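You operate a simulated robot arm through the tools that you are given. There is no shell and no other tool. Be economical: measure what you need, move in short steps, check, and stop when the job is done.

Carry out the task below with a simulated robot arm. There is one attempt and no reset: what you move stays moved.

TASK
Glue the white rosette on the bare block and leave it clamped in the blue press till set.
Fine: glue all over the block's top with the blue brush, brush back; leave the yellow brush; slide in, yellow knob down to the green band.

Only the result counts: the job must be done as asked and must still hold three seconds after the hand-in. Knocking over, shifting, dropping, spilling or breaking anything else fails it.

THE ROBOT
A 7-joint arm with a two-finger parallel gripper, fixed in place. Base frame: the origin is at the foot of the arm, x ahead of it, y to its left, z up; the work surface is at about z = 950. Lengths are in mm, angles in degrees, forces in N, time in s.
With the tool pointing down near the work surface it reaches from about 260 to 680 mm from the base axis. Its first joint turns from -66.0 to 66.0 degrees. Payload 1.57 kg.
The TCP is the grasp point between the finger pads, 30 mm short of the fingertips. In the tool frame z runs along the fingers and y along their closing line. Largest opening 110 mm; finger width 24, thickness 12; the body of the gripper, 48 by 112 mm, starts 78 mm behind the TCP.
Orientation is told as [roll, pitch, yaw] about the base's x, y, z axes, in that order, counted from this pose: with the fingers straight down and closing along the base's y, the tool's x points along the base's -x, its y along +y and its z along -z.

THE INTERFACE
- The arm moves only by the tool jog_arm. Its argument "rows" is a list of rows, each a list of 3 entries, a list of its own where there are three numbers: the shift along the base's x, y, z in mm, then the turn, a rotation vector about the base's x, y, z in degrees, then the gripper command, from -1 (shut) to 1 (fully open), values between in proportion. In form: [[[tx, ty, tz], [wx, wy, wz], grip], ...]. A call has 1 to 10 rows; each row shifts and turns the commanded pose from where the row before left it. Each row takes 0.2 s and may step no farther than 50 mm and 8.6 degrees from the row before; otherwise, or with a gripper value out of range, the whole call is refused. Where a pose cannot be reached the arm comes as near as it can. A force on the tool above 60 N (or 10 N above the force at the start of the call, whichever is more), or a blocked arm, ends the call early, and 0.2 s more pass. The fingers move at their own pace (about 108 mm/s each) and stop on an object; they squeeze with about 26 N. The grip force told is the motor's: it shows also when the fingers shut on nothing. Time passes only in rows, and 0.2 s behind the last, so rows that do not move let the fingers close. It gives the time, the measured TCP pose, the force on the tool (base axes), the opening and the grip force at its end, in the units of the frame above (readings bear some noise).
- Cameras (640 x 400 px; columns grow to the right, rows downward): "scene" is fixed at [169, -390.1, 1421.1]; the picture's right is [0.76, -0.65, 0.00], its down [-0.25, -0.30, -0.92] and it looks along [0.60, 0.70, -0.39] (base axes); focal length 254 px, centre (320, 200). "wrist" rides on the gripper at [70, 16, -141] in the tool frame; the picture's right is [-0.23, 0.97, 0.00], its down [-0.86, -0.20, -0.48] and it looks along [-0.47, -0.11, 0.88] (tool axes); focal length 222 px, centre (320, 200). There is no depth. A picture from a camera that has moved, and an enlarged one, comes with that camera's place and axes in the base frame and with its lens.
- snapshot(camera): a new picture of that camera. It takes no simulated time.
- close_up(camera, box): a new picture of the part [left, top, right, bottom] of that camera's present view, enlarged. It takes no simulated time.
- finish_job(): hands the job in; it is judged then, once.

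Work in short steps. Places have to be worked out from the pictures, the camera data and where the tool is seen: move nearer, look again, correct. Check each grasp and each placing, and mend what went wrong. You have 120 turns and 68 pictures in all, those below and enlarged ones among them. Open the gripper and draw the arm clear of the work before you hand the job in, unless the task says otherwise; then end with one line.

The tools are called as name(argument=value, ...) on one line, values as JSON. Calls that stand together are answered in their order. jog_arm: Moves the arm, as the interface text tells. Its arguments: {"type":"object","properties":{"rows":{"type":"array","items":{"type":"array"}}},"required":["rows"]} The other tools are called the same way: snapshot (camera) takes a picture; close_up (camera, box) takes an enlarged picture of a part of a camera's view; finish_job () hands the job in.

At the start:

```text
clock: 0.0
tcp_pos: [358.1, -43.7, 1332.5]
orientation: [0.0, -0.1, -0.1]
ft_force: [-0.3, 0.2, 0.3]
opening: 109.8
grasp_force: 0.2
```

scene: 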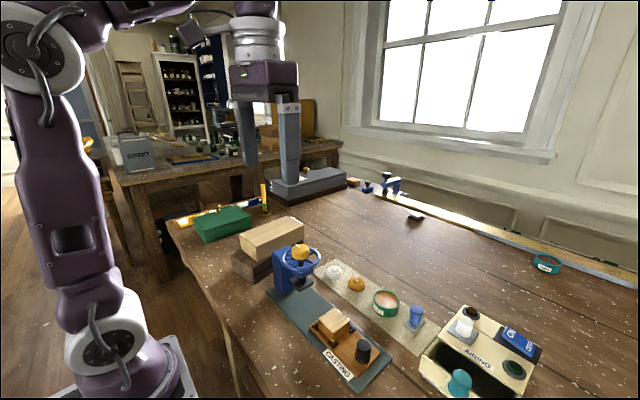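
wrist: 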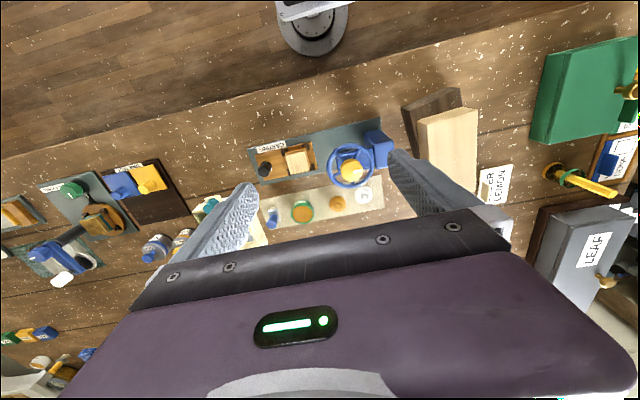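

The press, the block on a carriage, the rosettes and a glue pot are visible near the middle; I enlarge both views to identify them.

close_up(camera="scene", box=[220, 220, 460, 400])

close_up(camera="wrist", box=[180, 100, 420, 250])

close_up(camera="scene", box=[400, 280, 560, 400])

close_up(camera="wrist", box=[0, 120, 240, 400])

```text
2.22 times, centred on (340, 310) of scene
camera zoom: at [169.0, -390.1, 1421.1], right [0.76, -0.65, 0.0], down [-0.25, -0.3, -0.92], along [0.6, 0.7, -0.39], focal length 564 px, centre (276, -44)
```

zoom: 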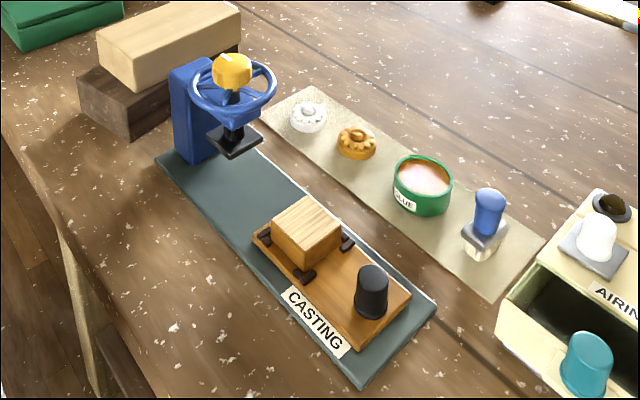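

```text
2.67 times, centred on (300, 175) of wrist
camera zoom: at [289.0, -27.1, 1474.2], right [0.23, 0.97, 0.0], down [0.86, -0.2, 0.48], along [0.47, -0.11, -0.88], focal length 592 px, centre (373, 267)
```

zoom: 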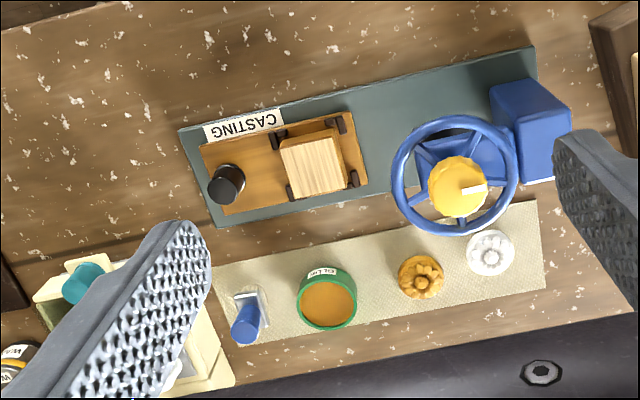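

```text
3.33 times, centred on (480, 340) of scene
camera zoom: at [169.0, -390.1, 1421.1], right [0.76, -0.65, 0.0], down [-0.25, -0.3, -0.92], along [0.6, 0.7, -0.39], focal length 846 px, centre (-213, -267)
```

zoom: 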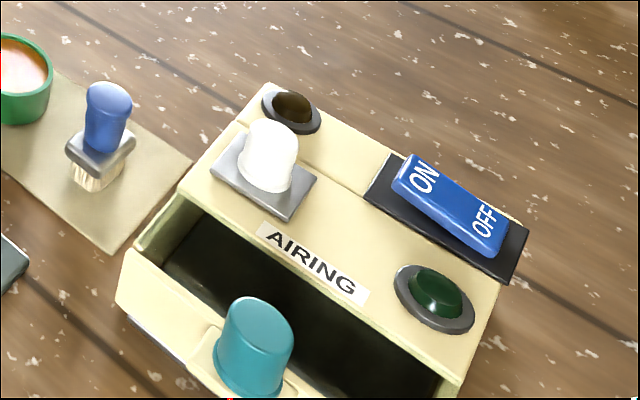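

```text
1.43 times, centred on (120, 260) of wrist
camera zoom: at [289.0, -27.1, 1474.2], right [0.23, 0.97, 0.0], down [0.86, -0.2, 0.48], along [0.47, -0.11, -0.88], focal length 317 px, centre (606, 114)
```

zoom: 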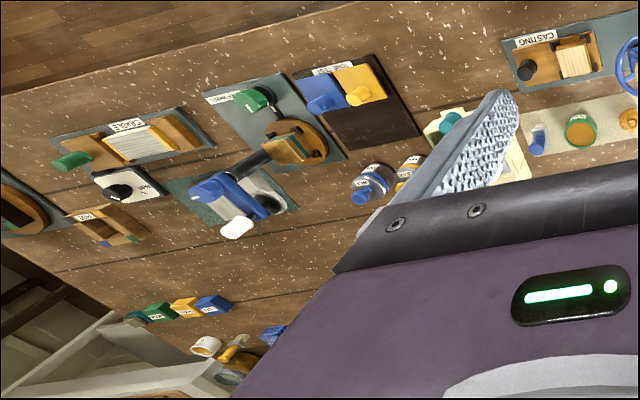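

Layout: the press knob is near (446,-2,1096), block top near (436,-118,1000), glue pot (575,-145), blue brush (572,-218). I move above the brush and pot for a closer look.

jog_arm(rows=[[[30, -22, -25], [0, 0, 0], 1], [[30, -22, -25], [0, 0, 0], 1], [[30, -22, -25], [0, 0, 0], 1], [[30, -22, -25], [0, 0, 0], 1], [[30, -22, -25], [0, 0, 0], 1], [[30, -22, -25], [0, 0, 0], 1], [[0, 0, 0], [0, 0, 0], 1]])

snapshot(camera="wrist")

snapshot(camera="scene")

```text
clock: 1.6
tcp_pos: [540.4, -176.8, 1184.3]
orientation: [-0.1, 0.0, 0.0]
ft_force: [0.1, -0.1, -0.1]
opening: 110.2
grasp_force: 0.1
```

```text
61 pictures are left
camera wrist: at [471.5, -160.9, 1323.7], right [0.23, 0.97, 0.0], down [0.85, -0.2, 0.48], along [0.47, -0.11, -0.88], focal length 222 px, centre (320, 200)
```

wrist: 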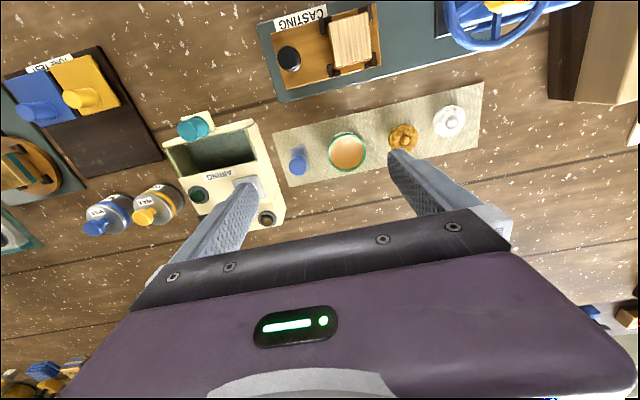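

```text
60 pictures are left
```

scene: 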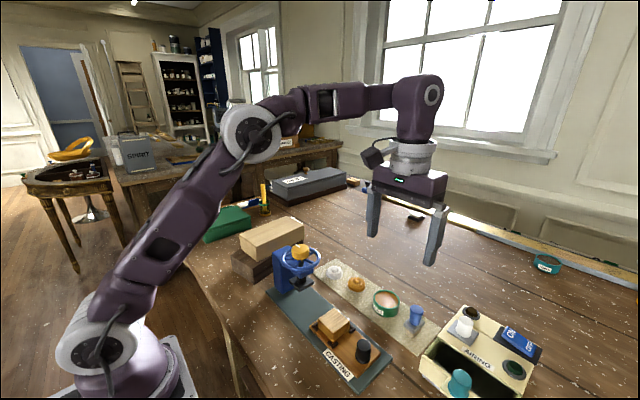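

I enlarge the mat region and the two jars to make sure which item is the blue brush.

close_up(camera="wrist", box=[260, 70, 500, 200])

close_up(camera="wrist", box=[0, 40, 240, 260])

```text
2.67 times, centred on (380, 135) of wrist
camera zoom: at [471.5, -160.9, 1323.7], right [0.23, 0.97, 0.0], down [0.85, -0.2, 0.48], along [0.47, -0.11, -0.88], focal length 592 px, centre (160, 373)
```

zoom: 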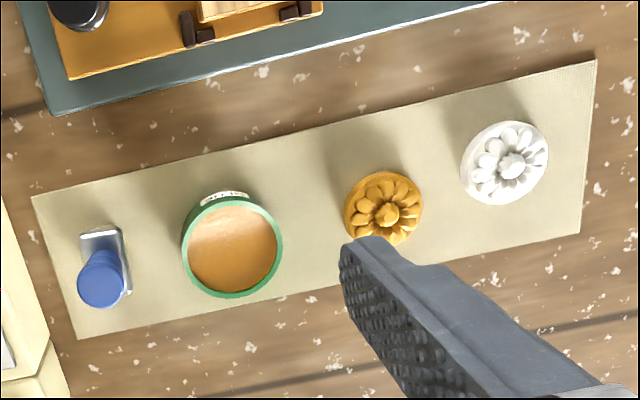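

```text
1.82 times, centred on (120, 150) of wrist
camera zoom: at [471.5, -160.9, 1323.7], right [0.23, 0.97, 0.0], down [0.85, -0.2, 0.48], along [0.47, -0.11, -0.88], focal length 404 px, centre (684, 291)
```

zoom: 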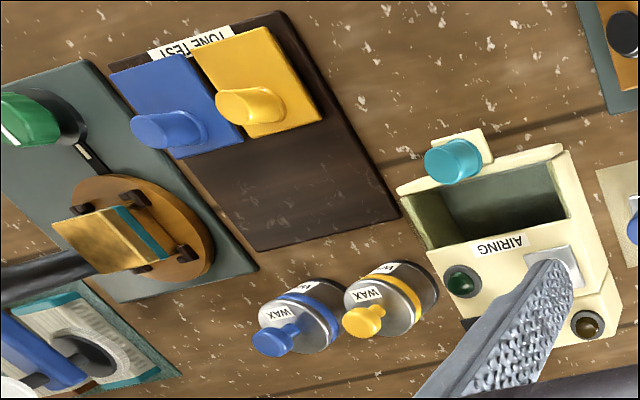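

The mat is axis-aligned (x 532–632, y −256…73); brush ≈(575,−219), pot ≈(580,−144), white rosette ≈(575,18). I move above the brush with the fingers at about 50 mm and check.

jog_arm(rows=[[[17, -21, -35], [0, 0, 0], -0.09], [[17, -21, -35], [0, 0, 0], -0.09], [[0, 0, -34], [0, 0, 0], -0.09], [[0, 0, 0], [0, 0, 0], -0.09]])

snapshot(camera="wrist")

close_up(camera="scene", box=[360, 220, 480, 340])

```text
clock: 2.6
tcp_pos: [571.9, -217.3, 1076.5]
orientation: [0.1, 0.0, 0.1]
ft_force: [-0.7, 0.1, 0.5]
opening: 50.3
grasp_force: 0.0
```

```text
57 pictures are left
camera wrist: at [502.2, -201.8, 1218.9], right [0.23, 0.97, 0.0], down [0.86, -0.2, 0.48], along [0.47, -0.11, -0.88], focal length 222 px, centre (320, 200)
```

wrist: 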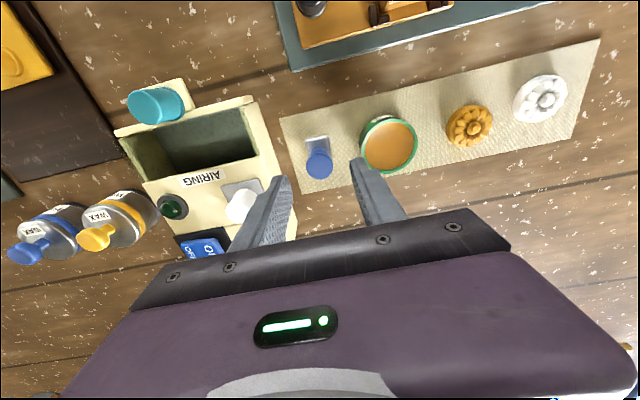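

```text
3.33 times, centred on (420, 280) of scene
camera zoom: at [169.0, -390.1, 1421.1], right [0.76, -0.65, 0.0], down [-0.25, -0.3, -0.92], along [0.6, 0.7, -0.39], focal length 846 px, centre (-13, -67)
```

zoom: 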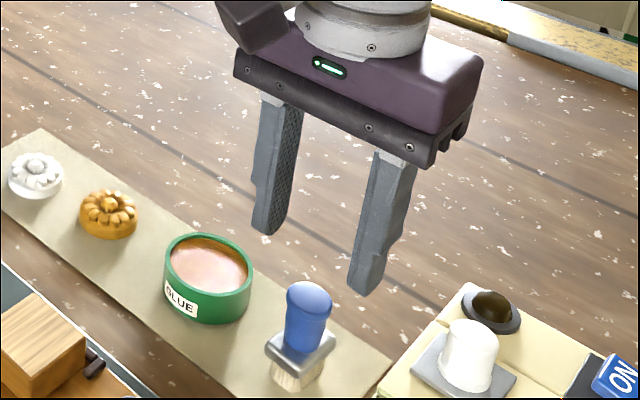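

Brush handle centre ≈(571,−220), top ≈1016, ferrule top ≈980; the pot's near edge ≈ y −176 so a 50 mm opening clears it. I descend and grip.

jog_arm(rows=[[[-1, -3, -24], [0, 0, 0], -0.09], [[0, 0, -24], [0, 0, 0], -0.09], [[0, 0, -16], [0, 0, 0], -0.09], [[0, 0, 0], [0, 0, 0], -0.09]])

close_up(camera="scene", box=[360, 220, 480, 340])

```text
clock: 3.6
tcp_pos: [572.2, -220.1, 1014.5]
orientation: [0.0, 0.0, 0.0]
ft_force: [-0.1, 0.2, 0.5]
opening: 50.0
grasp_force: 0.0
```

```text
3.33 times, centred on (420, 280) of scene
camera zoom: at [169.0, -390.1, 1421.1], right [0.76, -0.65, 0.0], down [-0.25, -0.3, -0.92], along [0.6, 0.7, -0.39], focal length 846 px, centre (-13, -67)
```

zoom: 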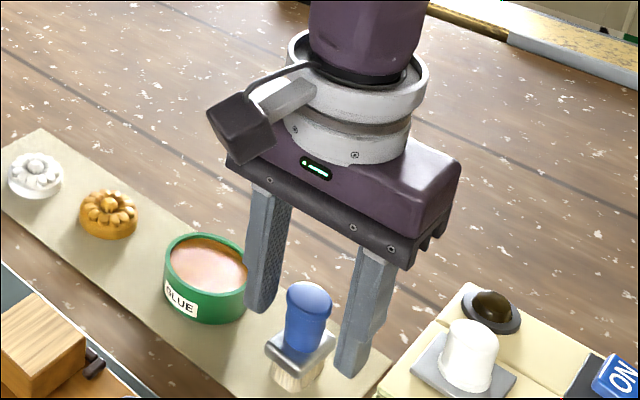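

The handle stands centred between the fingers with the tips just above the ferrule; I close.

jog_arm(rows=[[[0, 0, 0], [0, 0, 0], -0.6], [[0, 0, 0], [0, 0, 0], -1], [[0, 0, 0], [0, 0, 0], -1]])

close_up(camera="scene", box=[360, 220, 480, 340])

```text
clock: 4.4
tcp_pos: [572.7, -220.2, 1014.8]
orientation: [0.0, -0.1, 0.0]
ft_force: [-0.5, -0.1, 0.2]
opening: 22.8
grasp_force: 25.4
```

```text
3.33 times, centred on (420, 280) of scene
camera zoom: at [169.1, -390.1, 1421.1], right [0.76, -0.65, 0.0], down [-0.25, -0.3, -0.92], along [0.6, 0.7, -0.39], focal length 846 px, centre (-13, -67)
```

zoom: 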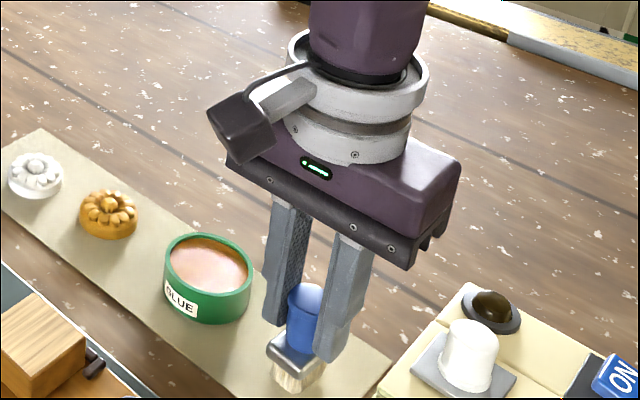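

Grip holds at 22.8 mm. I lift 70 mm and move over the pot, then check.

jog_arm(rows=[[[0, 0, 25], [0, 0, 0], -1], [[0, 0, 45], [0, 0, 0], -1], [[3, 37, 0], [0, 0, 0], -1], [[3, 37, 0], [0, 0, 0], -1], [[0, 0, 0], [0, 0, 0], -1]])

close_up(camera="scene", box=[340, 210, 460, 330])

snapshot(camera="wrist")

```text
clock: 5.6
tcp_pos: [578.4, -147.7, 1083.9]
orientation: [0.0, 0.0, 0.2]
ft_force: [-0.5, -0.2, -1.1]
opening: 22.5
grasp_force: 26.2
```

```text
3.33 times, centred on (400, 270) of scene
camera zoom: at [169.1, -390.1, 1421.1], right [0.76, -0.65, 0.0], down [-0.25, -0.3, -0.92], along [0.6, 0.7, -0.39], focal length 846 px, centre (53, -33)
```

zoom: 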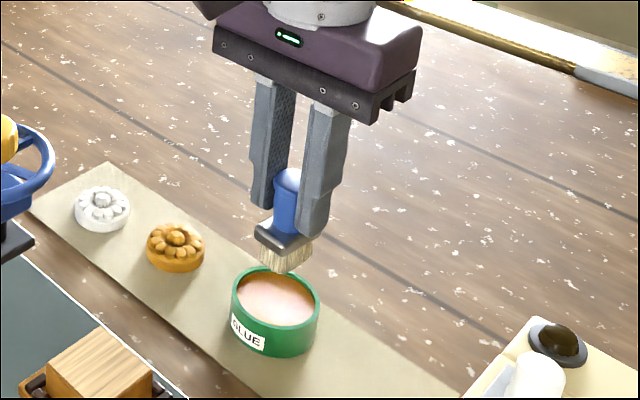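

```text
52 pictures are left
camera wrist: at [508.7, -130.9, 1225.0], right [0.23, 0.97, 0.0], down [0.86, -0.2, 0.48], along [0.47, -0.11, -0.88], focal length 222 px, centre (320, 200)
```

wrist: 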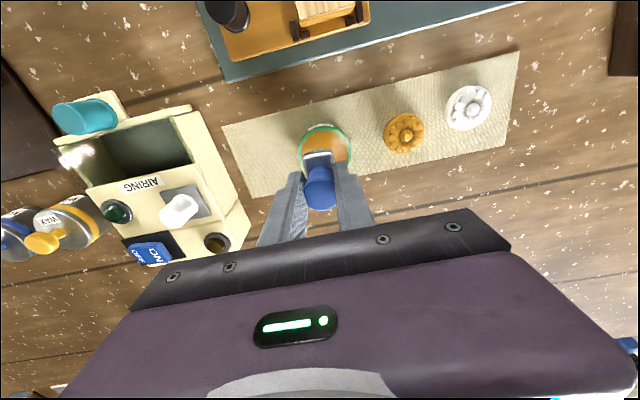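

The brush is centred over the pot (within ~3 mm). I dip the bristles to z ≈ 970, below the glue surface but off the pot's floor, watching the force.

jog_arm(rows=[[[0, 0, -25], [0, 0, 0], -1], [[0, 0, -15], [0, 0, 0], -1], [[0, 0, -9], [0, 0, 0], -1], [[0, 0, 0], [0, 0, 0], -1]])

close_up(camera="scene", box=[340, 210, 460, 330])

```text
clock: 6.6
tcp_pos: [577.1, -145.8, 1038.4]
orientation: [-0.1, -0.2, 0.0]
ft_force: [1.5, 0.6, 35.1]
opening: 22.1
grasp_force: 26.3
```

```text
3.33 times, centred on (400, 270) of scene
camera zoom: at [168.5, -389.9, 1421.3], right [0.76, -0.65, 0.0], down [-0.25, -0.3, -0.92], along [0.6, 0.7, -0.39], focal length 846 px, centre (53, -33)
```

zoom: 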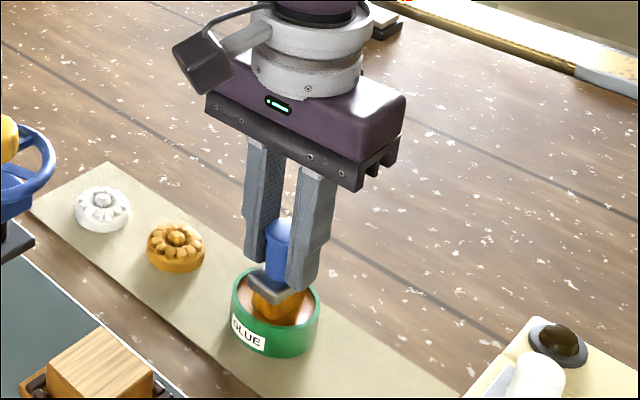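

The bristles turned orange with 35 N of contact, so the brush is loaded. I lift out straight up and check the brush and pot.

jog_arm(rows=[[[0, 0, 10], [0, 0, 0], -1], [[0, 0, 20], [0, 0, 0], -1], [[0, 0, 30], [0, 0, 0], -1], [[0, 0, 0], [0, 0, 0], -1]])

close_up(camera="scene", box=[300, 210, 460, 390])

snapshot(camera="wrist")

```text
clock: 7.6
tcp_pos: [575.8, -146.4, 1098.1]
orientation: [0.1, 0.0, 0.0]
ft_force: [-0.9, 0.1, -1.0]
opening: 22.6
grasp_force: 26.1
```

```text
2.22 times, centred on (380, 300) of scene
camera zoom: at [169.1, -390.1, 1421.1], right [0.76, -0.65, 0.0], down [-0.25, -0.3, -0.92], along [0.6, 0.7, -0.39], focal length 564 px, centre (187, -22)
```

zoom: 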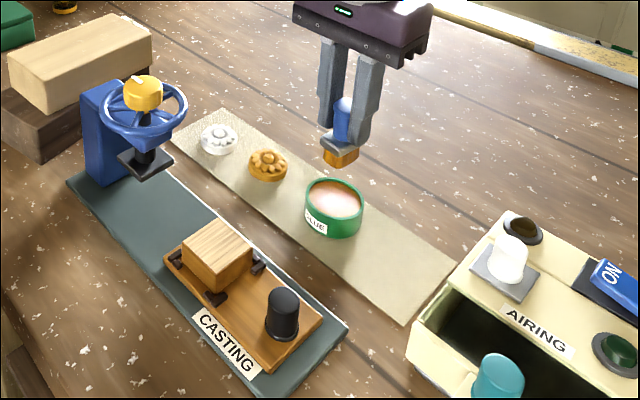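

```text
49 pictures are left
camera wrist: at [507.2, -130.0, 1238.6], right [0.23, 0.97, 0.0], down [0.86, -0.2, 0.48], along [0.47, -0.11, -0.88], focal length 222 px, centre (320, 200)
```

wrist: 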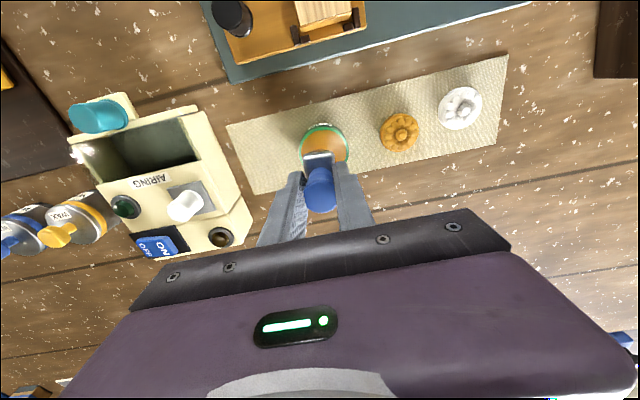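

Brush loaded, pot unmoved. I carry the brush above the block (≈(436,−118)) with the tip ~30 mm above its top and look.

jog_arm(rows=[[[-35, 7, 0], [0, 0, 0], -1], [[-35, 7, 0], [0, 0, 0], -1], [[-35, 7, 0], [0, 0, 0], -1], [[-35, 7, 0], [0, 0, 0], -1], [[0, 0, 0], [0, 0, 0], -1]])

close_up(camera="scene", box=[280, 230, 420, 390])

close_up(camera="wrist", box=[220, 80, 420, 220])

```text
clock: 8.8
tcp_pos: [437.9, -118.2, 1095.4]
orientation: [0.0, 0.1, 0.0]
ft_force: [-0.7, -0.2, -0.2]
opening: 22.4
grasp_force: 26.2
```

```text
2.50 times, centred on (350, 310) of scene
camera zoom: at [169.0, -390.1, 1421.1], right [0.76, -0.65, 0.0], down [-0.25, -0.3, -0.92], along [0.6, 0.7, -0.39], focal length 634 px, centre (245, -75)
```

zoom: 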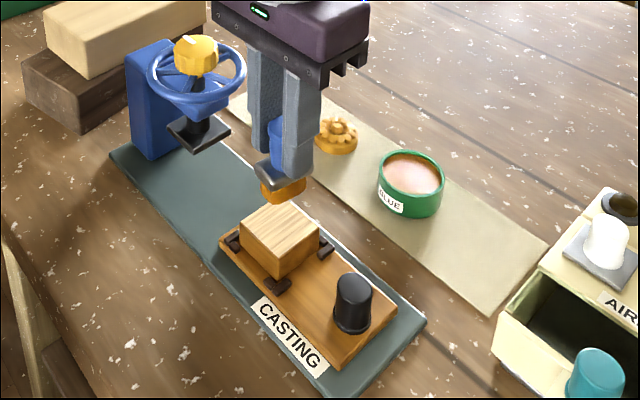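

```text
2.86 times, centred on (320, 150) of wrist
camera zoom: at [368.1, -101.5, 1236.2], right [0.23, 0.97, 0.0], down [0.85, -0.2, 0.48], along [0.47, -0.11, -0.88], focal length 635 px, centre (320, 343)
```

zoom: 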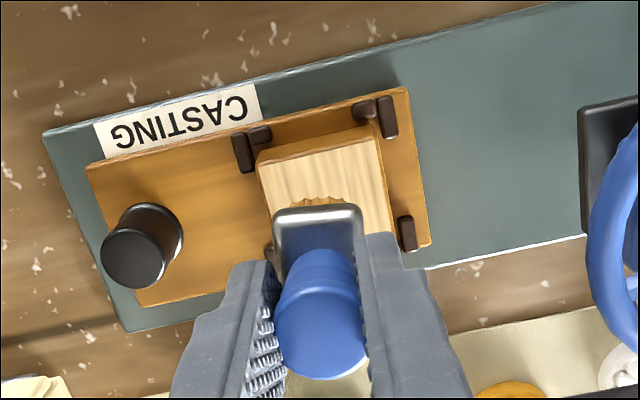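

By both cameras the block top spans about x 418–464, y −139…−93 (centre ≈(441,−116)), top z somewhere between 985 and 1000. I descend gently at the centre to find contact.

jog_arm(rows=[[[3, 2, -15], [0, 0, 0], -1], [[0, 0, -10], [0, 0, 0], -1], [[0, 0, -4], [0, 0, 0], -1]])

close_up(camera="scene", box=[300, 270, 380, 350])

```text
clock: 9.6
tcp_pos: [439.2, -117.6, 1066.3]
orientation: [0.1, 0.1, 0.0]
ft_force: [-0.2, 0.4, -0.7]
opening: 22.5
grasp_force: 26.0
```

```text
5.00 times, centred on (340, 310) of scene
camera zoom: at [169.1, -390.1, 1421.1], right [0.76, -0.65, 0.0], down [-0.25, -0.3, -0.92], along [0.6, 0.7, -0.39], focal length 1269 px, centre (220, -350)
```

zoom: 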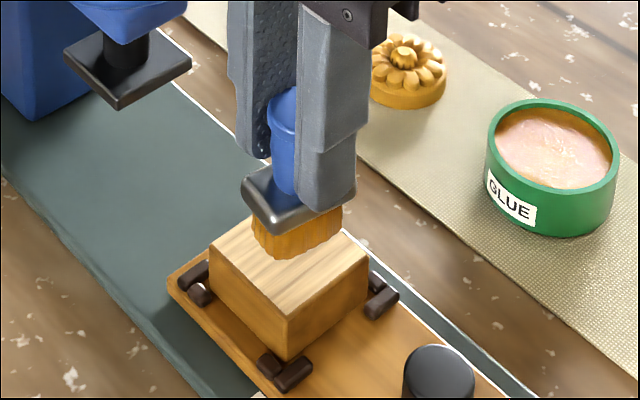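

The block's top is ≈45×45 mm (x 418–464, y −140…−95), bristles about 32×18 mm. I lower a little more for contact.

jog_arm(rows=[[[0, 0, -4], [0, 0, 0], -1], [[0, 0, -3], [0, 0, 0], -1]])

close_up(camera="scene", box=[300, 270, 380, 350])

```text
clock: 10.2
tcp_pos: [440.2, -116.2, 1059.4]
orientation: [0.0, 0.1, 0.1]
ft_force: [-0.4, 0.5, -1.4]
opening: 22.4
grasp_force: 25.5
```

```text
5.00 times, centred on (340, 310) of scene
camera zoom: at [169.1, -390.1, 1421.1], right [0.76, -0.65, 0.0], down [-0.25, -0.3, -0.92], along [0.6, 0.7, -0.39], focal length 1269 px, centre (220, -350)
```

zoom: 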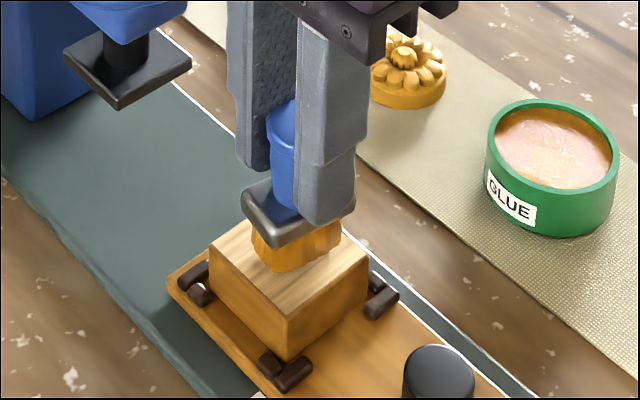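

No contact force yet; I continue down by small steps.

jog_arm(rows=[[[0, 0, -3], [0, 0, 0], -1], [[0, 0, -1], [0, 0, 0], -1]])

jog_arm(rows=[[[0, 0, -2], [0, 0, 0], -1], [[0, 0, 0], [0, 0, 0], -1]])

close_up(camera="scene", box=[300, 270, 380, 350])

```text
clock: 10.8
tcp_pos: [440.2, -115.9, 1056.3]
orientation: [-0.2, -0.1, 0.0]
ft_force: [-1.9, 1.2, 15.6]
opening: 22.2
grasp_force: 26.0
```

```text
clock: 11.4
tcp_pos: [440.2, -117.3, 1054.0]
orientation: [0.0, -0.3, 0.1]
ft_force: [0.2, -0.9, 23.4]
opening: 22.3
grasp_force: 26.1
```

```text
5.00 times, centred on (340, 310) of scene
camera zoom: at [168.7, -390.0, 1421.2], right [0.76, -0.65, 0.0], down [-0.25, -0.3, -0.92], along [0.6, 0.7, -0.39], focal length 1269 px, centre (220, -350)
```

zoom: 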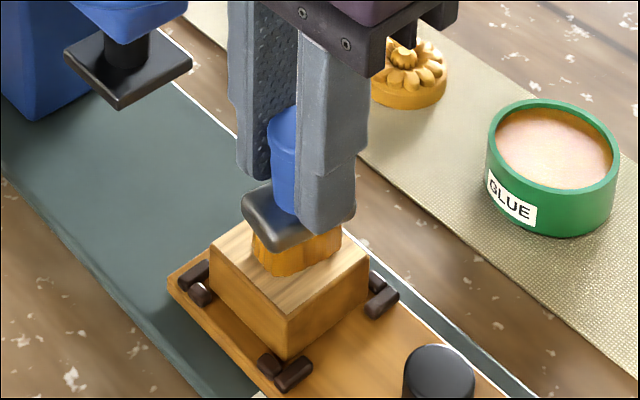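

Contact at ~15–23 N, block top ≈ 993. I ease up slightly and make strokes along x, starting in the middle.

jog_arm(rows=[[[6, 0, 1.5], [0, 0, 0], -1], [[7, 0, 0], [0, 0, 0], -1], [[-8, 0, 0], [0, 0, 0], -1], [[-8, 0, 0], [0, 0, 0], -1], [[-8, 0, 0], [0, 0, 0], -1]])

close_up(camera="scene", box=[300, 270, 380, 350])

```text
clock: 12.6
tcp_pos: [428.1, -116.2, 1056.5]
orientation: [0.0, 0.0, 0.1]
ft_force: [-0.4, 1.1, -0.2]
opening: 22.5
grasp_force: 25.8
```

```text
5.00 times, centred on (340, 310) of scene
camera zoom: at [169.1, -390.1, 1421.1], right [0.76, -0.65, 0.0], down [-0.25, -0.3, -0.92], along [0.6, 0.7, -0.39], focal length 1269 px, centre (220, -350)
```

zoom: 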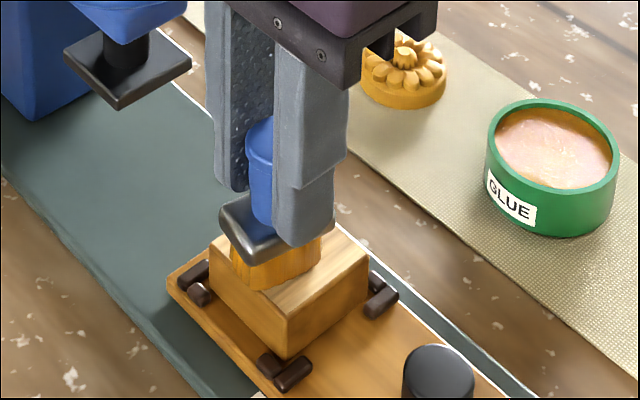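

Contact was lost (0 N) and no glue shows yet; I press 2.5 mm lower and sweep forward.

jog_arm(rows=[[[2, 0, -2.5], [0, 0, 0], -1], [[0, 0, 0], [0, 0, 0], -1], [[8, 0, 0], [0, 0, 0], -1], [[7, 0, 0], [0, 0, 0], -1], [[7, 0, 0], [0, 0, 0], -1]])

close_up(camera="scene", box=[300, 270, 380, 350])

```text
clock: 13.8
tcp_pos: [452.5, -116.2, 1053.4]
orientation: [0.0, 0.0, 0.0]
ft_force: [-9.0, 0.5, 27.5]
opening: 22.3
grasp_force: 25.8
```

```text
5.00 times, centred on (340, 310) of scene
camera zoom: at [168.4, -390.0, 1421.2], right [0.76, -0.65, 0.0], down [-0.25, -0.3, -0.92], along [0.6, 0.7, -0.39], focal length 1269 px, centre (220, -350)
```

zoom: 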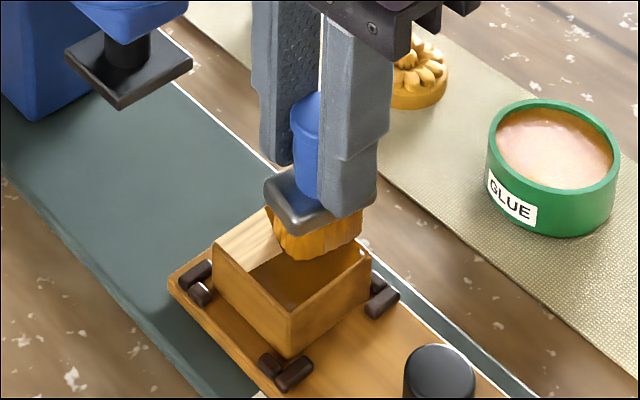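

Glue is going on (dark swath), with 27 N contact. I now sweep the left strip (y≈−103) back, then the near strip (y≈−131).

jog_arm(rows=[[[0, 7, 0.5], [0, 0, 0], -1], [[0, 7, 0], [0, 0, 0], -1], [[-8, 0, 0], [0, 0, 0], -1], [[-8, 0, 0], [0, 0, 0], -1], [[-8, 0, 0], [0, 0, 0], -1], [[0, 0, 0], [0, 0, 0], -1]])

jog_arm(rows=[[[0, -10, 0], [0, 0, 0], -1], [[0, -10, 0], [0, 0, 0], -1], [[0, -9, 0], [0, 0, 0], -1], [[8, 0, 0], [0, 0, 0], -1], [[8, 0, 0], [0, 0, 0], -1], [[8, 0, 0], [0, 0, 0], -1], [[0, 0, 0], [0, 0, 0], -1]])

jog_arm(rows=[[[0, 0, 12], [0, 0, 0], -1], [[0, 0, 20], [0, 0, 0], -1], [[50, 0, 10], [0, 0, 0], -1], [[0, 0, 0], [0, 0, 0], -1]])

close_up(camera="scene", box=[300, 270, 380, 350])

close_up(camera="wrist", box=[220, 20, 420, 160])

```text
clock: 15.2
tcp_pos: [428.2, -102.2, 1054.3]
orientation: [0.0, -0.1, 0.0]
ft_force: [10.2, -0.5, 23.4]
opening: 22.6
grasp_force: 26.4
```

```text
clock: 16.8
tcp_pos: [452.3, -131.3, 1054.3]
orientation: [0.1, 0.1, 0.0]
ft_force: [-11.2, -1.1, 26.9]
opening: 22.4
grasp_force: 25.9
```

```text
refused: row 3 steps farther than a row can; nothing moved
```

```text
5.00 times, centred on (340, 310) of scene
camera zoom: at [168.4, -390.0, 1421.2], right [0.76, -0.65, 0.0], down [-0.25, -0.3, -0.92], along [0.6, 0.7, -0.39], focal length 1269 px, centre (220, -350)
```

zoom: 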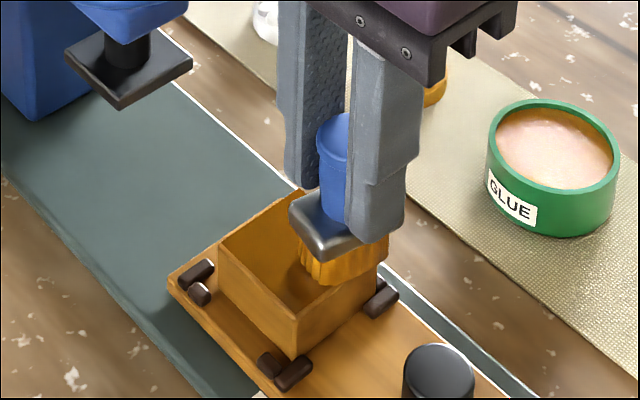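

```text
2.86 times, centred on (320, 90) of wrist
camera zoom: at [383.1, -115.2, 1194.7], right [0.23, 0.97, 0.0], down [0.86, -0.2, 0.48], along [0.47, -0.11, -0.88], focal length 635 px, centre (320, 514)
```

zoom: 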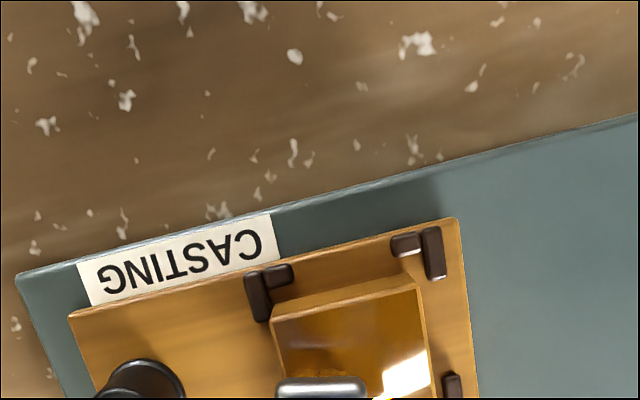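

The coating looks nearly complete; I lift and draw back to check coverage.

jog_arm(rows=[[[0, 0, 12], [0, 0, 0], -1], [[0, 0, 25], [0, 0, 0], -1], [[45, 0, 0], [0, 0, 0], -1], [[0, 0, 0], [0, 0, 0], -1]])

close_up(camera="scene", box=[300, 270, 380, 350])

close_up(camera="wrist", box=[260, 20, 420, 140])

```text
clock: 17.8
tcp_pos: [496.8, -131.5, 1090.8]
orientation: [-0.1, 0.0, 0.0]
ft_force: [1.0, 0.2, 0.0]
opening: 22.5
grasp_force: 26.2
```

```text
5.00 times, centred on (340, 310) of scene
camera zoom: at [169.1, -390.1, 1421.1], right [0.76, -0.65, 0.0], down [-0.25, -0.3, -0.92], along [0.6, 0.7, -0.39], focal length 1269 px, centre (220, -350)
```

zoom: 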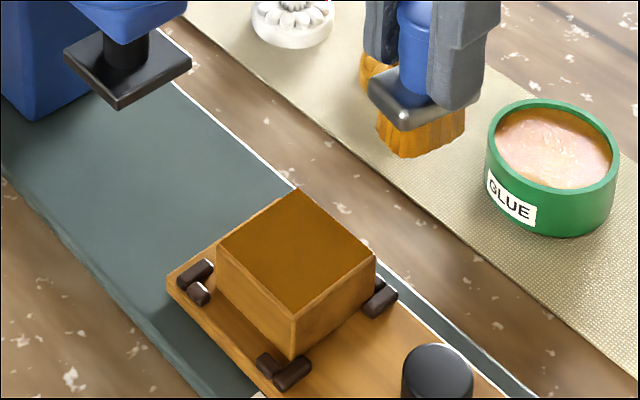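

```text
3.33 times, centred on (340, 80) of wrist
camera zoom: at [427.6, -114.7, 1232.5], right [0.23, 0.97, 0.0], down [0.86, -0.2, 0.48], along [0.47, -0.11, -0.88], focal length 740 px, centre (253, 600)
```

zoom: 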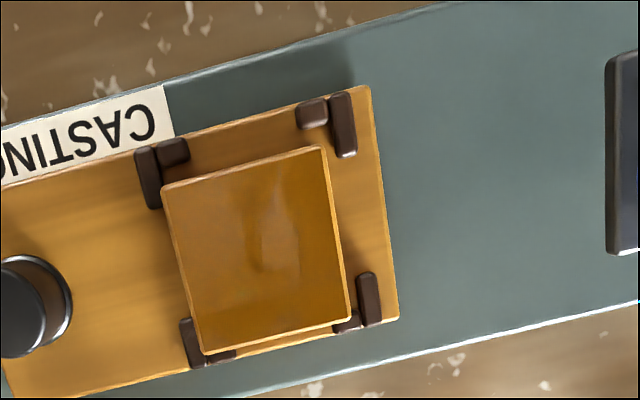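

The top is fully coated. I return the brush to its spot on the mat at (572.5,−220).

jog_arm(rows=[[[25, -29.5, 0], [0, 0, 0], -1], [[25, -29.5, 0], [0, 0, 0], -1], [[25.5, -29.5, 0], [0, 0, 0], -1], [[0, 0, -30], [0, 0, 0], -1], [[0, 0, -30], [0, 0, 0], -1], [[0, 0, -10], [0, 0, 0], -1], [[0, 0, 0], [0, 0, 0], -1]])

close_up(camera="scene", box=[360, 220, 480, 340])

```text
clock: 19.4
tcp_pos: [574.5, -219.4, 1019.3]
orientation: [0.0, 0.0, -0.1]
ft_force: [-0.1, -0.5, -0.2]
opening: 22.5
grasp_force: 25.9
```

```text
3.33 times, centred on (420, 280) of scene
camera zoom: at [169.1, -390.1, 1421.1], right [0.76, -0.65, 0.0], down [-0.25, -0.3, -0.92], along [0.6, 0.7, -0.39], focal length 846 px, centre (-13, -67)
```

zoom: 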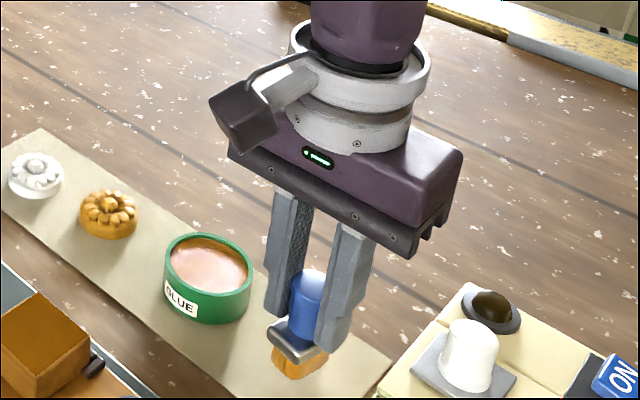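

The brush is ~5 mm above its old spot; I lower in small steps until light contact.

jog_arm(rows=[[[-2, -1, -3], [0, 0, 0], -1], [[0, 0, -1], [0, 0, 0], -1]])

jog_arm(rows=[[[0, 0, -1.5], [0, 0, 0], -1], [[0, 0, 0], [0, 0, 0], -1]])

```text
clock: 20.0
tcp_pos: [572.4, -220.6, 1015.6]
orientation: [-0.1, 0.0, 0.1]
ft_force: [0.4, 0.6, -0.6]
opening: 22.3
grasp_force: 26.0
```

```text
clock: 20.6
tcp_pos: [572.2, -220.1, 1014.2]
orientation: [0.0, 0.0, 0.0]
ft_force: [1.1, -0.4, -1.1]
opening: 22.5
grasp_force: 25.8
```

jog_arm(rows=[[[0, 0, -1.5], [0, 0, 0], -1], [[0, 0, 0], [0, 0, 0], -1]])

```text
clock: 21.2
tcp_pos: [572.8, -220.6, 1013.8]
orientation: [0.0, 0.1, 0.0]
ft_force: [0.3, -0.6, -0.5]
opening: 22.3
grasp_force: 25.5
```

Still no contact; another 1.5 mm.

jog_arm(rows=[[[0, 0, -1.5], [0, 0, 0], -1], [[0, 0, 0], [0, 0, 0], -1]])

```text
clock: 21.8
tcp_pos: [571.8, -219.7, 1012.5]
orientation: [0.0, 0.0, -0.1]
ft_force: [-0.2, -0.6, -0.6]
opening: 22.3
grasp_force: 26.1
```

No contact yet (the handle slid up slightly in the grip while brushing); I go on.

jog_arm(rows=[[[0, 0, -1.5], [0, 0, 0], -1], [[0, 0, 0], [0, 0, 0], -1]])

close_up(camera="scene", box=[380, 280, 460, 340])

```text
clock: 22.4
tcp_pos: [571.2, -220.9, 1011.2]
orientation: [0.0, -0.1, 0.0]
ft_force: [-2.6, 1.5, 11.0]
opening: 22.3
grasp_force: 25.4
```

```text
6.67 times, centred on (420, 310) of scene
camera zoom: at [168.8, -390.0, 1421.2], right [0.76, -0.65, 0.0], down [-0.25, -0.3, -0.92], along [0.6, 0.7, -0.39], focal length 1691 px, centre (-347, -533)
```

zoom: 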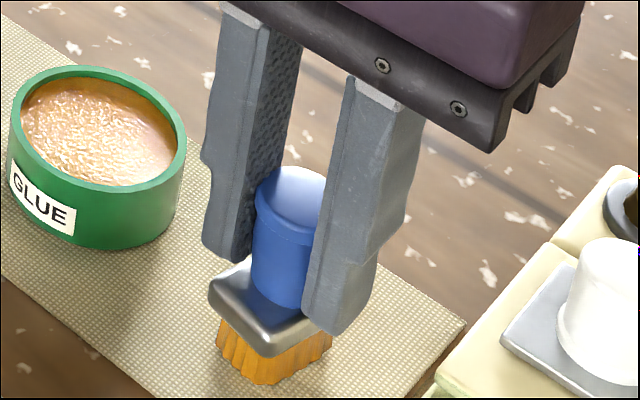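

The brush rests on the mat (11 N). I open to about 50 mm (pot clearance) and rise.

jog_arm(rows=[[[0, 0, 0.5], [0, 0, 0], -0.3], [[0, 0, 0], [0, 0, 0], -0.09], [[0, 0, 0], [0, 0, 0], -0.09], [[0, 0, 25], [0, 0, 0], -0.09], [[0, 0, 45], [0, 0, 0], -0.09], [[0, 0, 40], [0, 0, 0], -0.09], [[0, 0, 0], [0, 0, 0], 0]])

close_up(camera="scene", box=[320, 240, 480, 340])

```text
clock: 24.0
tcp_pos: [570.0, -219.5, 1122.1]
orientation: [-0.1, 0.1, 0.0]
ft_force: [1.2, 0.2, 0.2]
opening: 54.8
grasp_force: 0.0
```

```text
4.00 times, centred on (400, 290) of scene
camera zoom: at [169.0, -390.1, 1421.1], right [0.76, -0.65, 0.0], down [-0.25, -0.3, -0.92], along [0.6, 0.7, -0.39], focal length 1015 px, centre (0, -160)
```

zoom: 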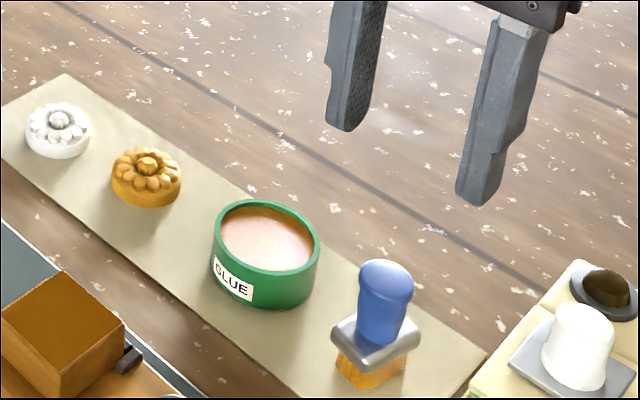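

Brush is back. Next the white rosette ≈(575,18), Ø46: I'll close along x (yaw 90°) to stay clear of the yellow rosette; moving over it while turning.

jog_arm(rows=[[[1, 40, 0], [0, 0, 8.5], 0.2], [[1, 40, 0], [0, 0, 8.5], 0.2], [[1, 40, 0], [0, 0, 8.5], 0.2], [[1, 40, 0], [0, 0, 8.5], 0.2], [[1, 40, 0], [0, 0, 8.5], 0.2], [[0, 38, 0], [0, 0, 8.5], 0.2], [[0, 0, 0], [0, 0, 8.5], 0.2], [[0, 0, 0], [0, 0, 8.5], 0.2], [[0, 0, 0], [0, 0, 8.5], 0.2], [[0, 0, 0], [0, 0, 8.5], 0.2]])

jog_arm(rows=[[[0, 0, -20], [0, 0, 5], 0.2], [[0, 0, 0], [0, 0, 0], 0.2]])

snapshot(camera="wrist")

close_up(camera="scene", box=[240, 190, 420, 310])

```text
clock: 26.2
tcp_pos: [575.8, 17.0, 1121.3]
orientation: [0.1, 0.1, 85.1]
ft_force: [0.2, 0.4, -0.7]
opening: 66.1
grasp_force: 0.1
```

```text
clock: 26.8
tcp_pos: [576.9, 16.1, 1100.2]
orientation: [0.0, 0.1, 90.1]
ft_force: [0.6, -0.6, -1.0]
opening: 66.2
grasp_force: 0.0
```

```text
34 pictures are left
camera wrist: at [560.8, -52.7, 1241.6], right [-0.97, 0.23, 0.0], down [0.2, 0.86, 0.48], along [0.11, 0.47, -0.88], focal length 222 px, centre (320, 200)
```

wrist: 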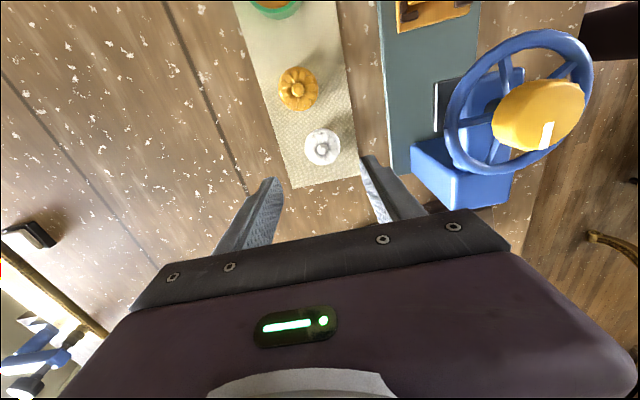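

```text
3.33 times, centred on (330, 250) of scene
camera zoom: at [169.0, -390.1, 1421.1], right [0.76, -0.65, 0.0], down [-0.25, -0.3, -0.92], along [0.6, 0.7, -0.39], focal length 846 px, centre (287, 33)
```

zoom: 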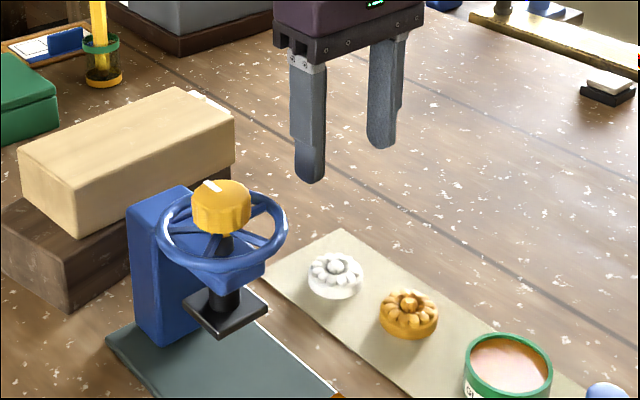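

Rosette ≈(574,18). I descend to z≈1030 and recheck with the wrist camera.

jog_arm(rows=[[[-1, 1, -35], [0, 0, 0], 0.2], [[-1, 0, -35], [0, 0, 0], 0.2], [[0, 0, 0], [0, 0, 0], 0.2]])

close_up(camera="wrist", box=[220, 100, 420, 225])

close_up(camera="scene", box=[290, 210, 390, 310])

```text
clock: 27.6
tcp_pos: [574.9, 18.0, 1030.1]
orientation: [0.1, 0.0, 89.9]
ft_force: [0.8, 0.6, 0.0]
opening: 66.2
grasp_force: 0.0
```

```text
3.20 times, centred on (320, 162) of wrist
camera zoom: at [559.3, -52.5, 1172.2], right [-0.97, 0.23, 0.0], down [0.2, 0.85, 0.48], along [0.11, 0.47, -0.88], focal length 711 px, centre (320, 320)
```

zoom: 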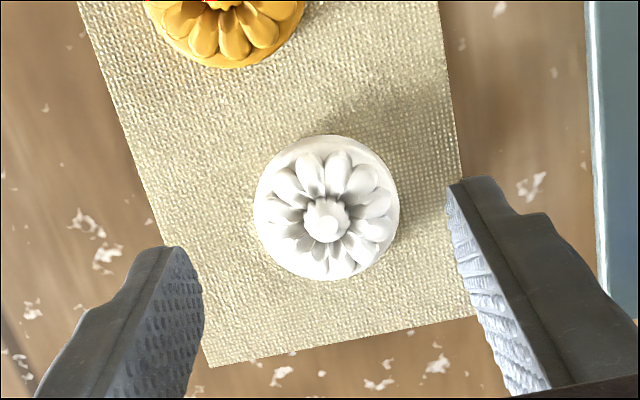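

```text
4.00 times, centred on (340, 260) of scene
camera zoom: at [169.0, -390.1, 1421.1], right [0.76, -0.65, 0.0], down [-0.25, -0.3, -0.92], along [0.6, 0.7, -0.39], focal length 1015 px, centre (240, -40)
```

zoom: 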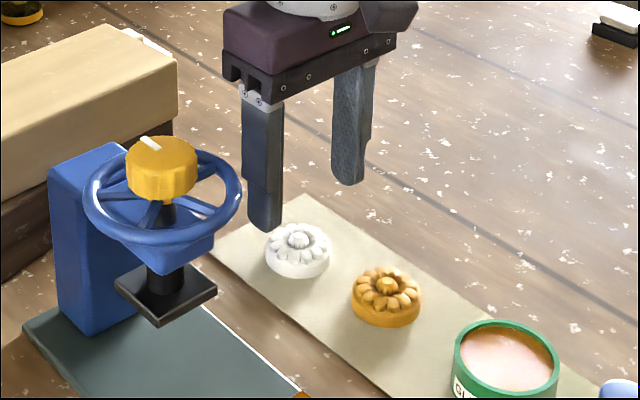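

The rosette (Ø≈47) centre is ≈(574,21). I lower so that the tips reach just above the mat and grip it.

jog_arm(rows=[[[-1, 3, -20], [0, 0, 0], 0.2], [[0, 0, -15], [0, 0, 0], 0.2], [[0, 0, -9], [0, 0, 0], 0.2], [[0, 0, 0], [0, 0, 0], 0.2]])

jog_arm(rows=[[[0, 0, 0], [0, 0, 0], -0.1], [[0, 0, 0], [0, 0, 0], -0.3], [[0, 0, 0], [0, 0, 0], -1], [[0, 0, 0], [0, 0, 0], -1]])

close_up(camera="wrist", box=[220, 100, 420, 225])

```text
clock: 28.6
tcp_pos: [575.6, 22.0, 987.4]
orientation: [0.0, 0.0, 90.1]
ft_force: [-0.7, -0.5, -0.1]
opening: 65.9
grasp_force: 0.1
```

```text
clock: 29.6
tcp_pos: [574.5, 21.0, 987.7]
orientation: [0.0, 0.0, 90.0]
ft_force: [-0.3, 0.0, -0.8]
opening: 44.1
grasp_force: 26.2
```

```text
3.20 times, centred on (320, 162) of wrist
camera zoom: at [559.1, -48.9, 1128.8], right [-0.97, 0.23, 0.0], down [0.2, 0.86, 0.48], along [0.11, 0.47, -0.88], focal length 711 px, centre (320, 320)
```

zoom: 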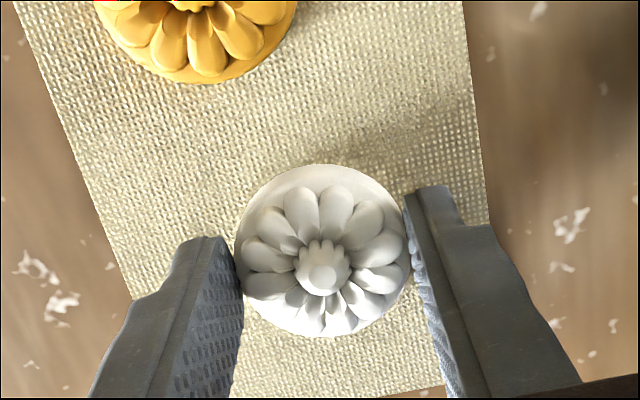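

Gripped at 44 mm, centred. I lift, go round the press and carry it above the block.

jog_arm(rows=[[[0, 0, 20], [0, 0, 0], -1], [[0, 0, 40], [0, 0, 0], -1], [[0, 0, 40], [0, 0, 0], -1], [[0, -46, 0], [0, 0, 0], -1], [[0, -46, 0], [0, 0, 0], -1], [[0, -47, 0], [0, 0, 0], -1], [[-44, 0, 0], [0, 0, 0], -1], [[-44, 0, 0], [0, 0, 0], -1], [[-44, 0, 0], [0, 0, 0], -1], [[0, 0, 0], [0, 0, 0], -1]])

close_up(camera="scene", box=[280, 230, 400, 350])

close_up(camera="wrist", box=[220, 80, 420, 220])

```text
clock: 31.8
tcp_pos: [441.7, -117.4, 1087.0]
orientation: [0.1, 0.1, 90.1]
ft_force: [-0.8, -0.2, -1.6]
opening: 44.3
grasp_force: 26.6
```

```text
3.33 times, centred on (340, 290) of scene
camera zoom: at [169.0, -390.1, 1421.1], right [0.76, -0.65, 0.0], down [-0.25, -0.3, -0.92], along [0.6, 0.7, -0.39], focal length 846 px, centre (253, -100)
```

zoom: 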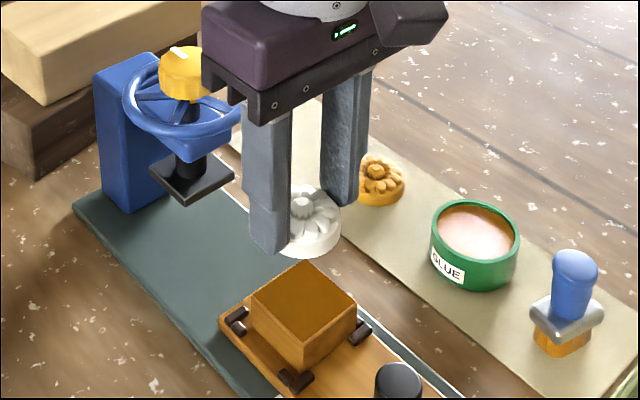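

```text
2.86 times, centred on (320, 150) of wrist
camera zoom: at [424.6, -187.1, 1228.1], right [-0.97, 0.23, 0.0], down [0.2, 0.86, 0.48], along [0.11, 0.47, -0.88], focal length 635 px, centre (320, 343)
```

zoom: 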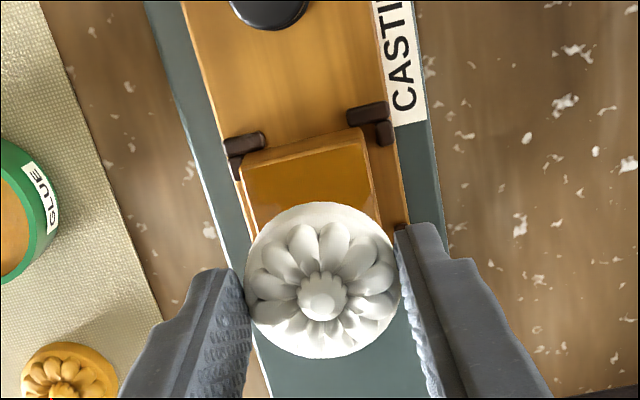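

Rosette held level; block centre measured ≈(442,−119). I descend to just above the block and check.

jog_arm(rows=[[[0.5, -1.5, -25], [0, 0, 0], -1], [[0, 0, -22], [0, 0, 0], -1], [[0, 0, -4], [0, 0, 0], -1], [[0, 0, 0], [0, 0, 0], -1]])

close_up(camera="scene", box=[300, 260, 380, 340])

```text
clock: 32.8
tcp_pos: [442.2, -118.6, 1036.2]
orientation: [0.0, 0.1, 90.0]
ft_force: [0.2, -0.8, -1.0]
opening: 44.2
grasp_force: 26.0
```

```text
5.00 times, centred on (340, 300) of scene
camera zoom: at [169.1, -390.1, 1421.1], right [0.76, -0.65, 0.0], down [-0.25, -0.3, -0.92], along [0.6, 0.7, -0.39], focal length 1269 px, centre (220, -300)
```

zoom: 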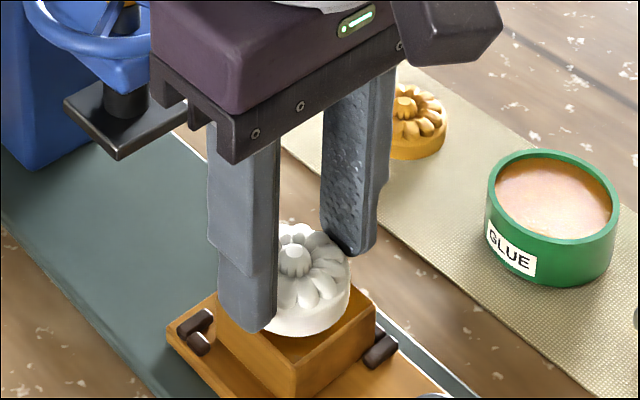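

I check centring in the wrist view before contact.

close_up(camera="wrist", box=[240, 90, 400, 220])

```text
3.08 times, centred on (320, 155) of wrist
camera zoom: at [425.6, -188.6, 1177.5], right [-0.97, 0.23, 0.0], down [0.2, 0.86, 0.48], along [0.11, 0.47, -0.88], focal length 684 px, centre (320, 338)
```

zoom: 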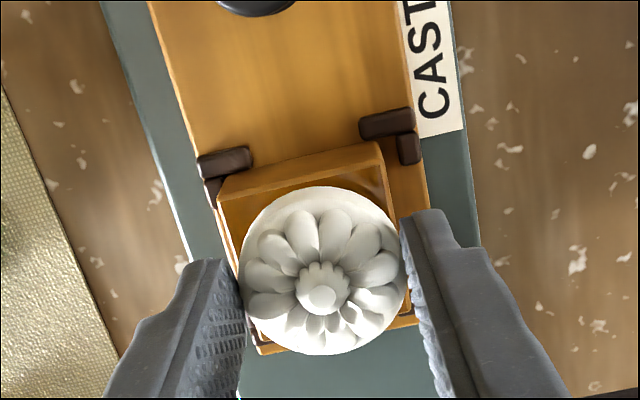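

The rosette sits ~2.5 mm too far toward −y relative to the block; x is good. I shift +2.5 in y and lower gently.

jog_arm(rows=[[[0, 2.5, 0], [0, 0, 0], -1], [[0, 0, -2.5], [0, 0, 0], -1], [[0, 0, -1.5], [0, 0, 0], -1]])

jog_arm(rows=[[[0, 0, -1.5], [0, 0, 0], -1], [[0, 0, 0], [0, 0, 0], -1]])

```text
clock: 33.6
tcp_pos: [441.7, -115.7, 1033.8]
orientation: [0.0, 0.0, 90.0]
ft_force: [-0.4, 0.3, 0.4]
opening: 44.2
grasp_force: 25.8
```

```text
clock: 34.2
tcp_pos: [441.7, -115.8, 1030.0]
orientation: [0.0, 0.0, 90.1]
ft_force: [-0.3, -0.5, -1.1]
opening: 43.9
grasp_force: 26.1
```

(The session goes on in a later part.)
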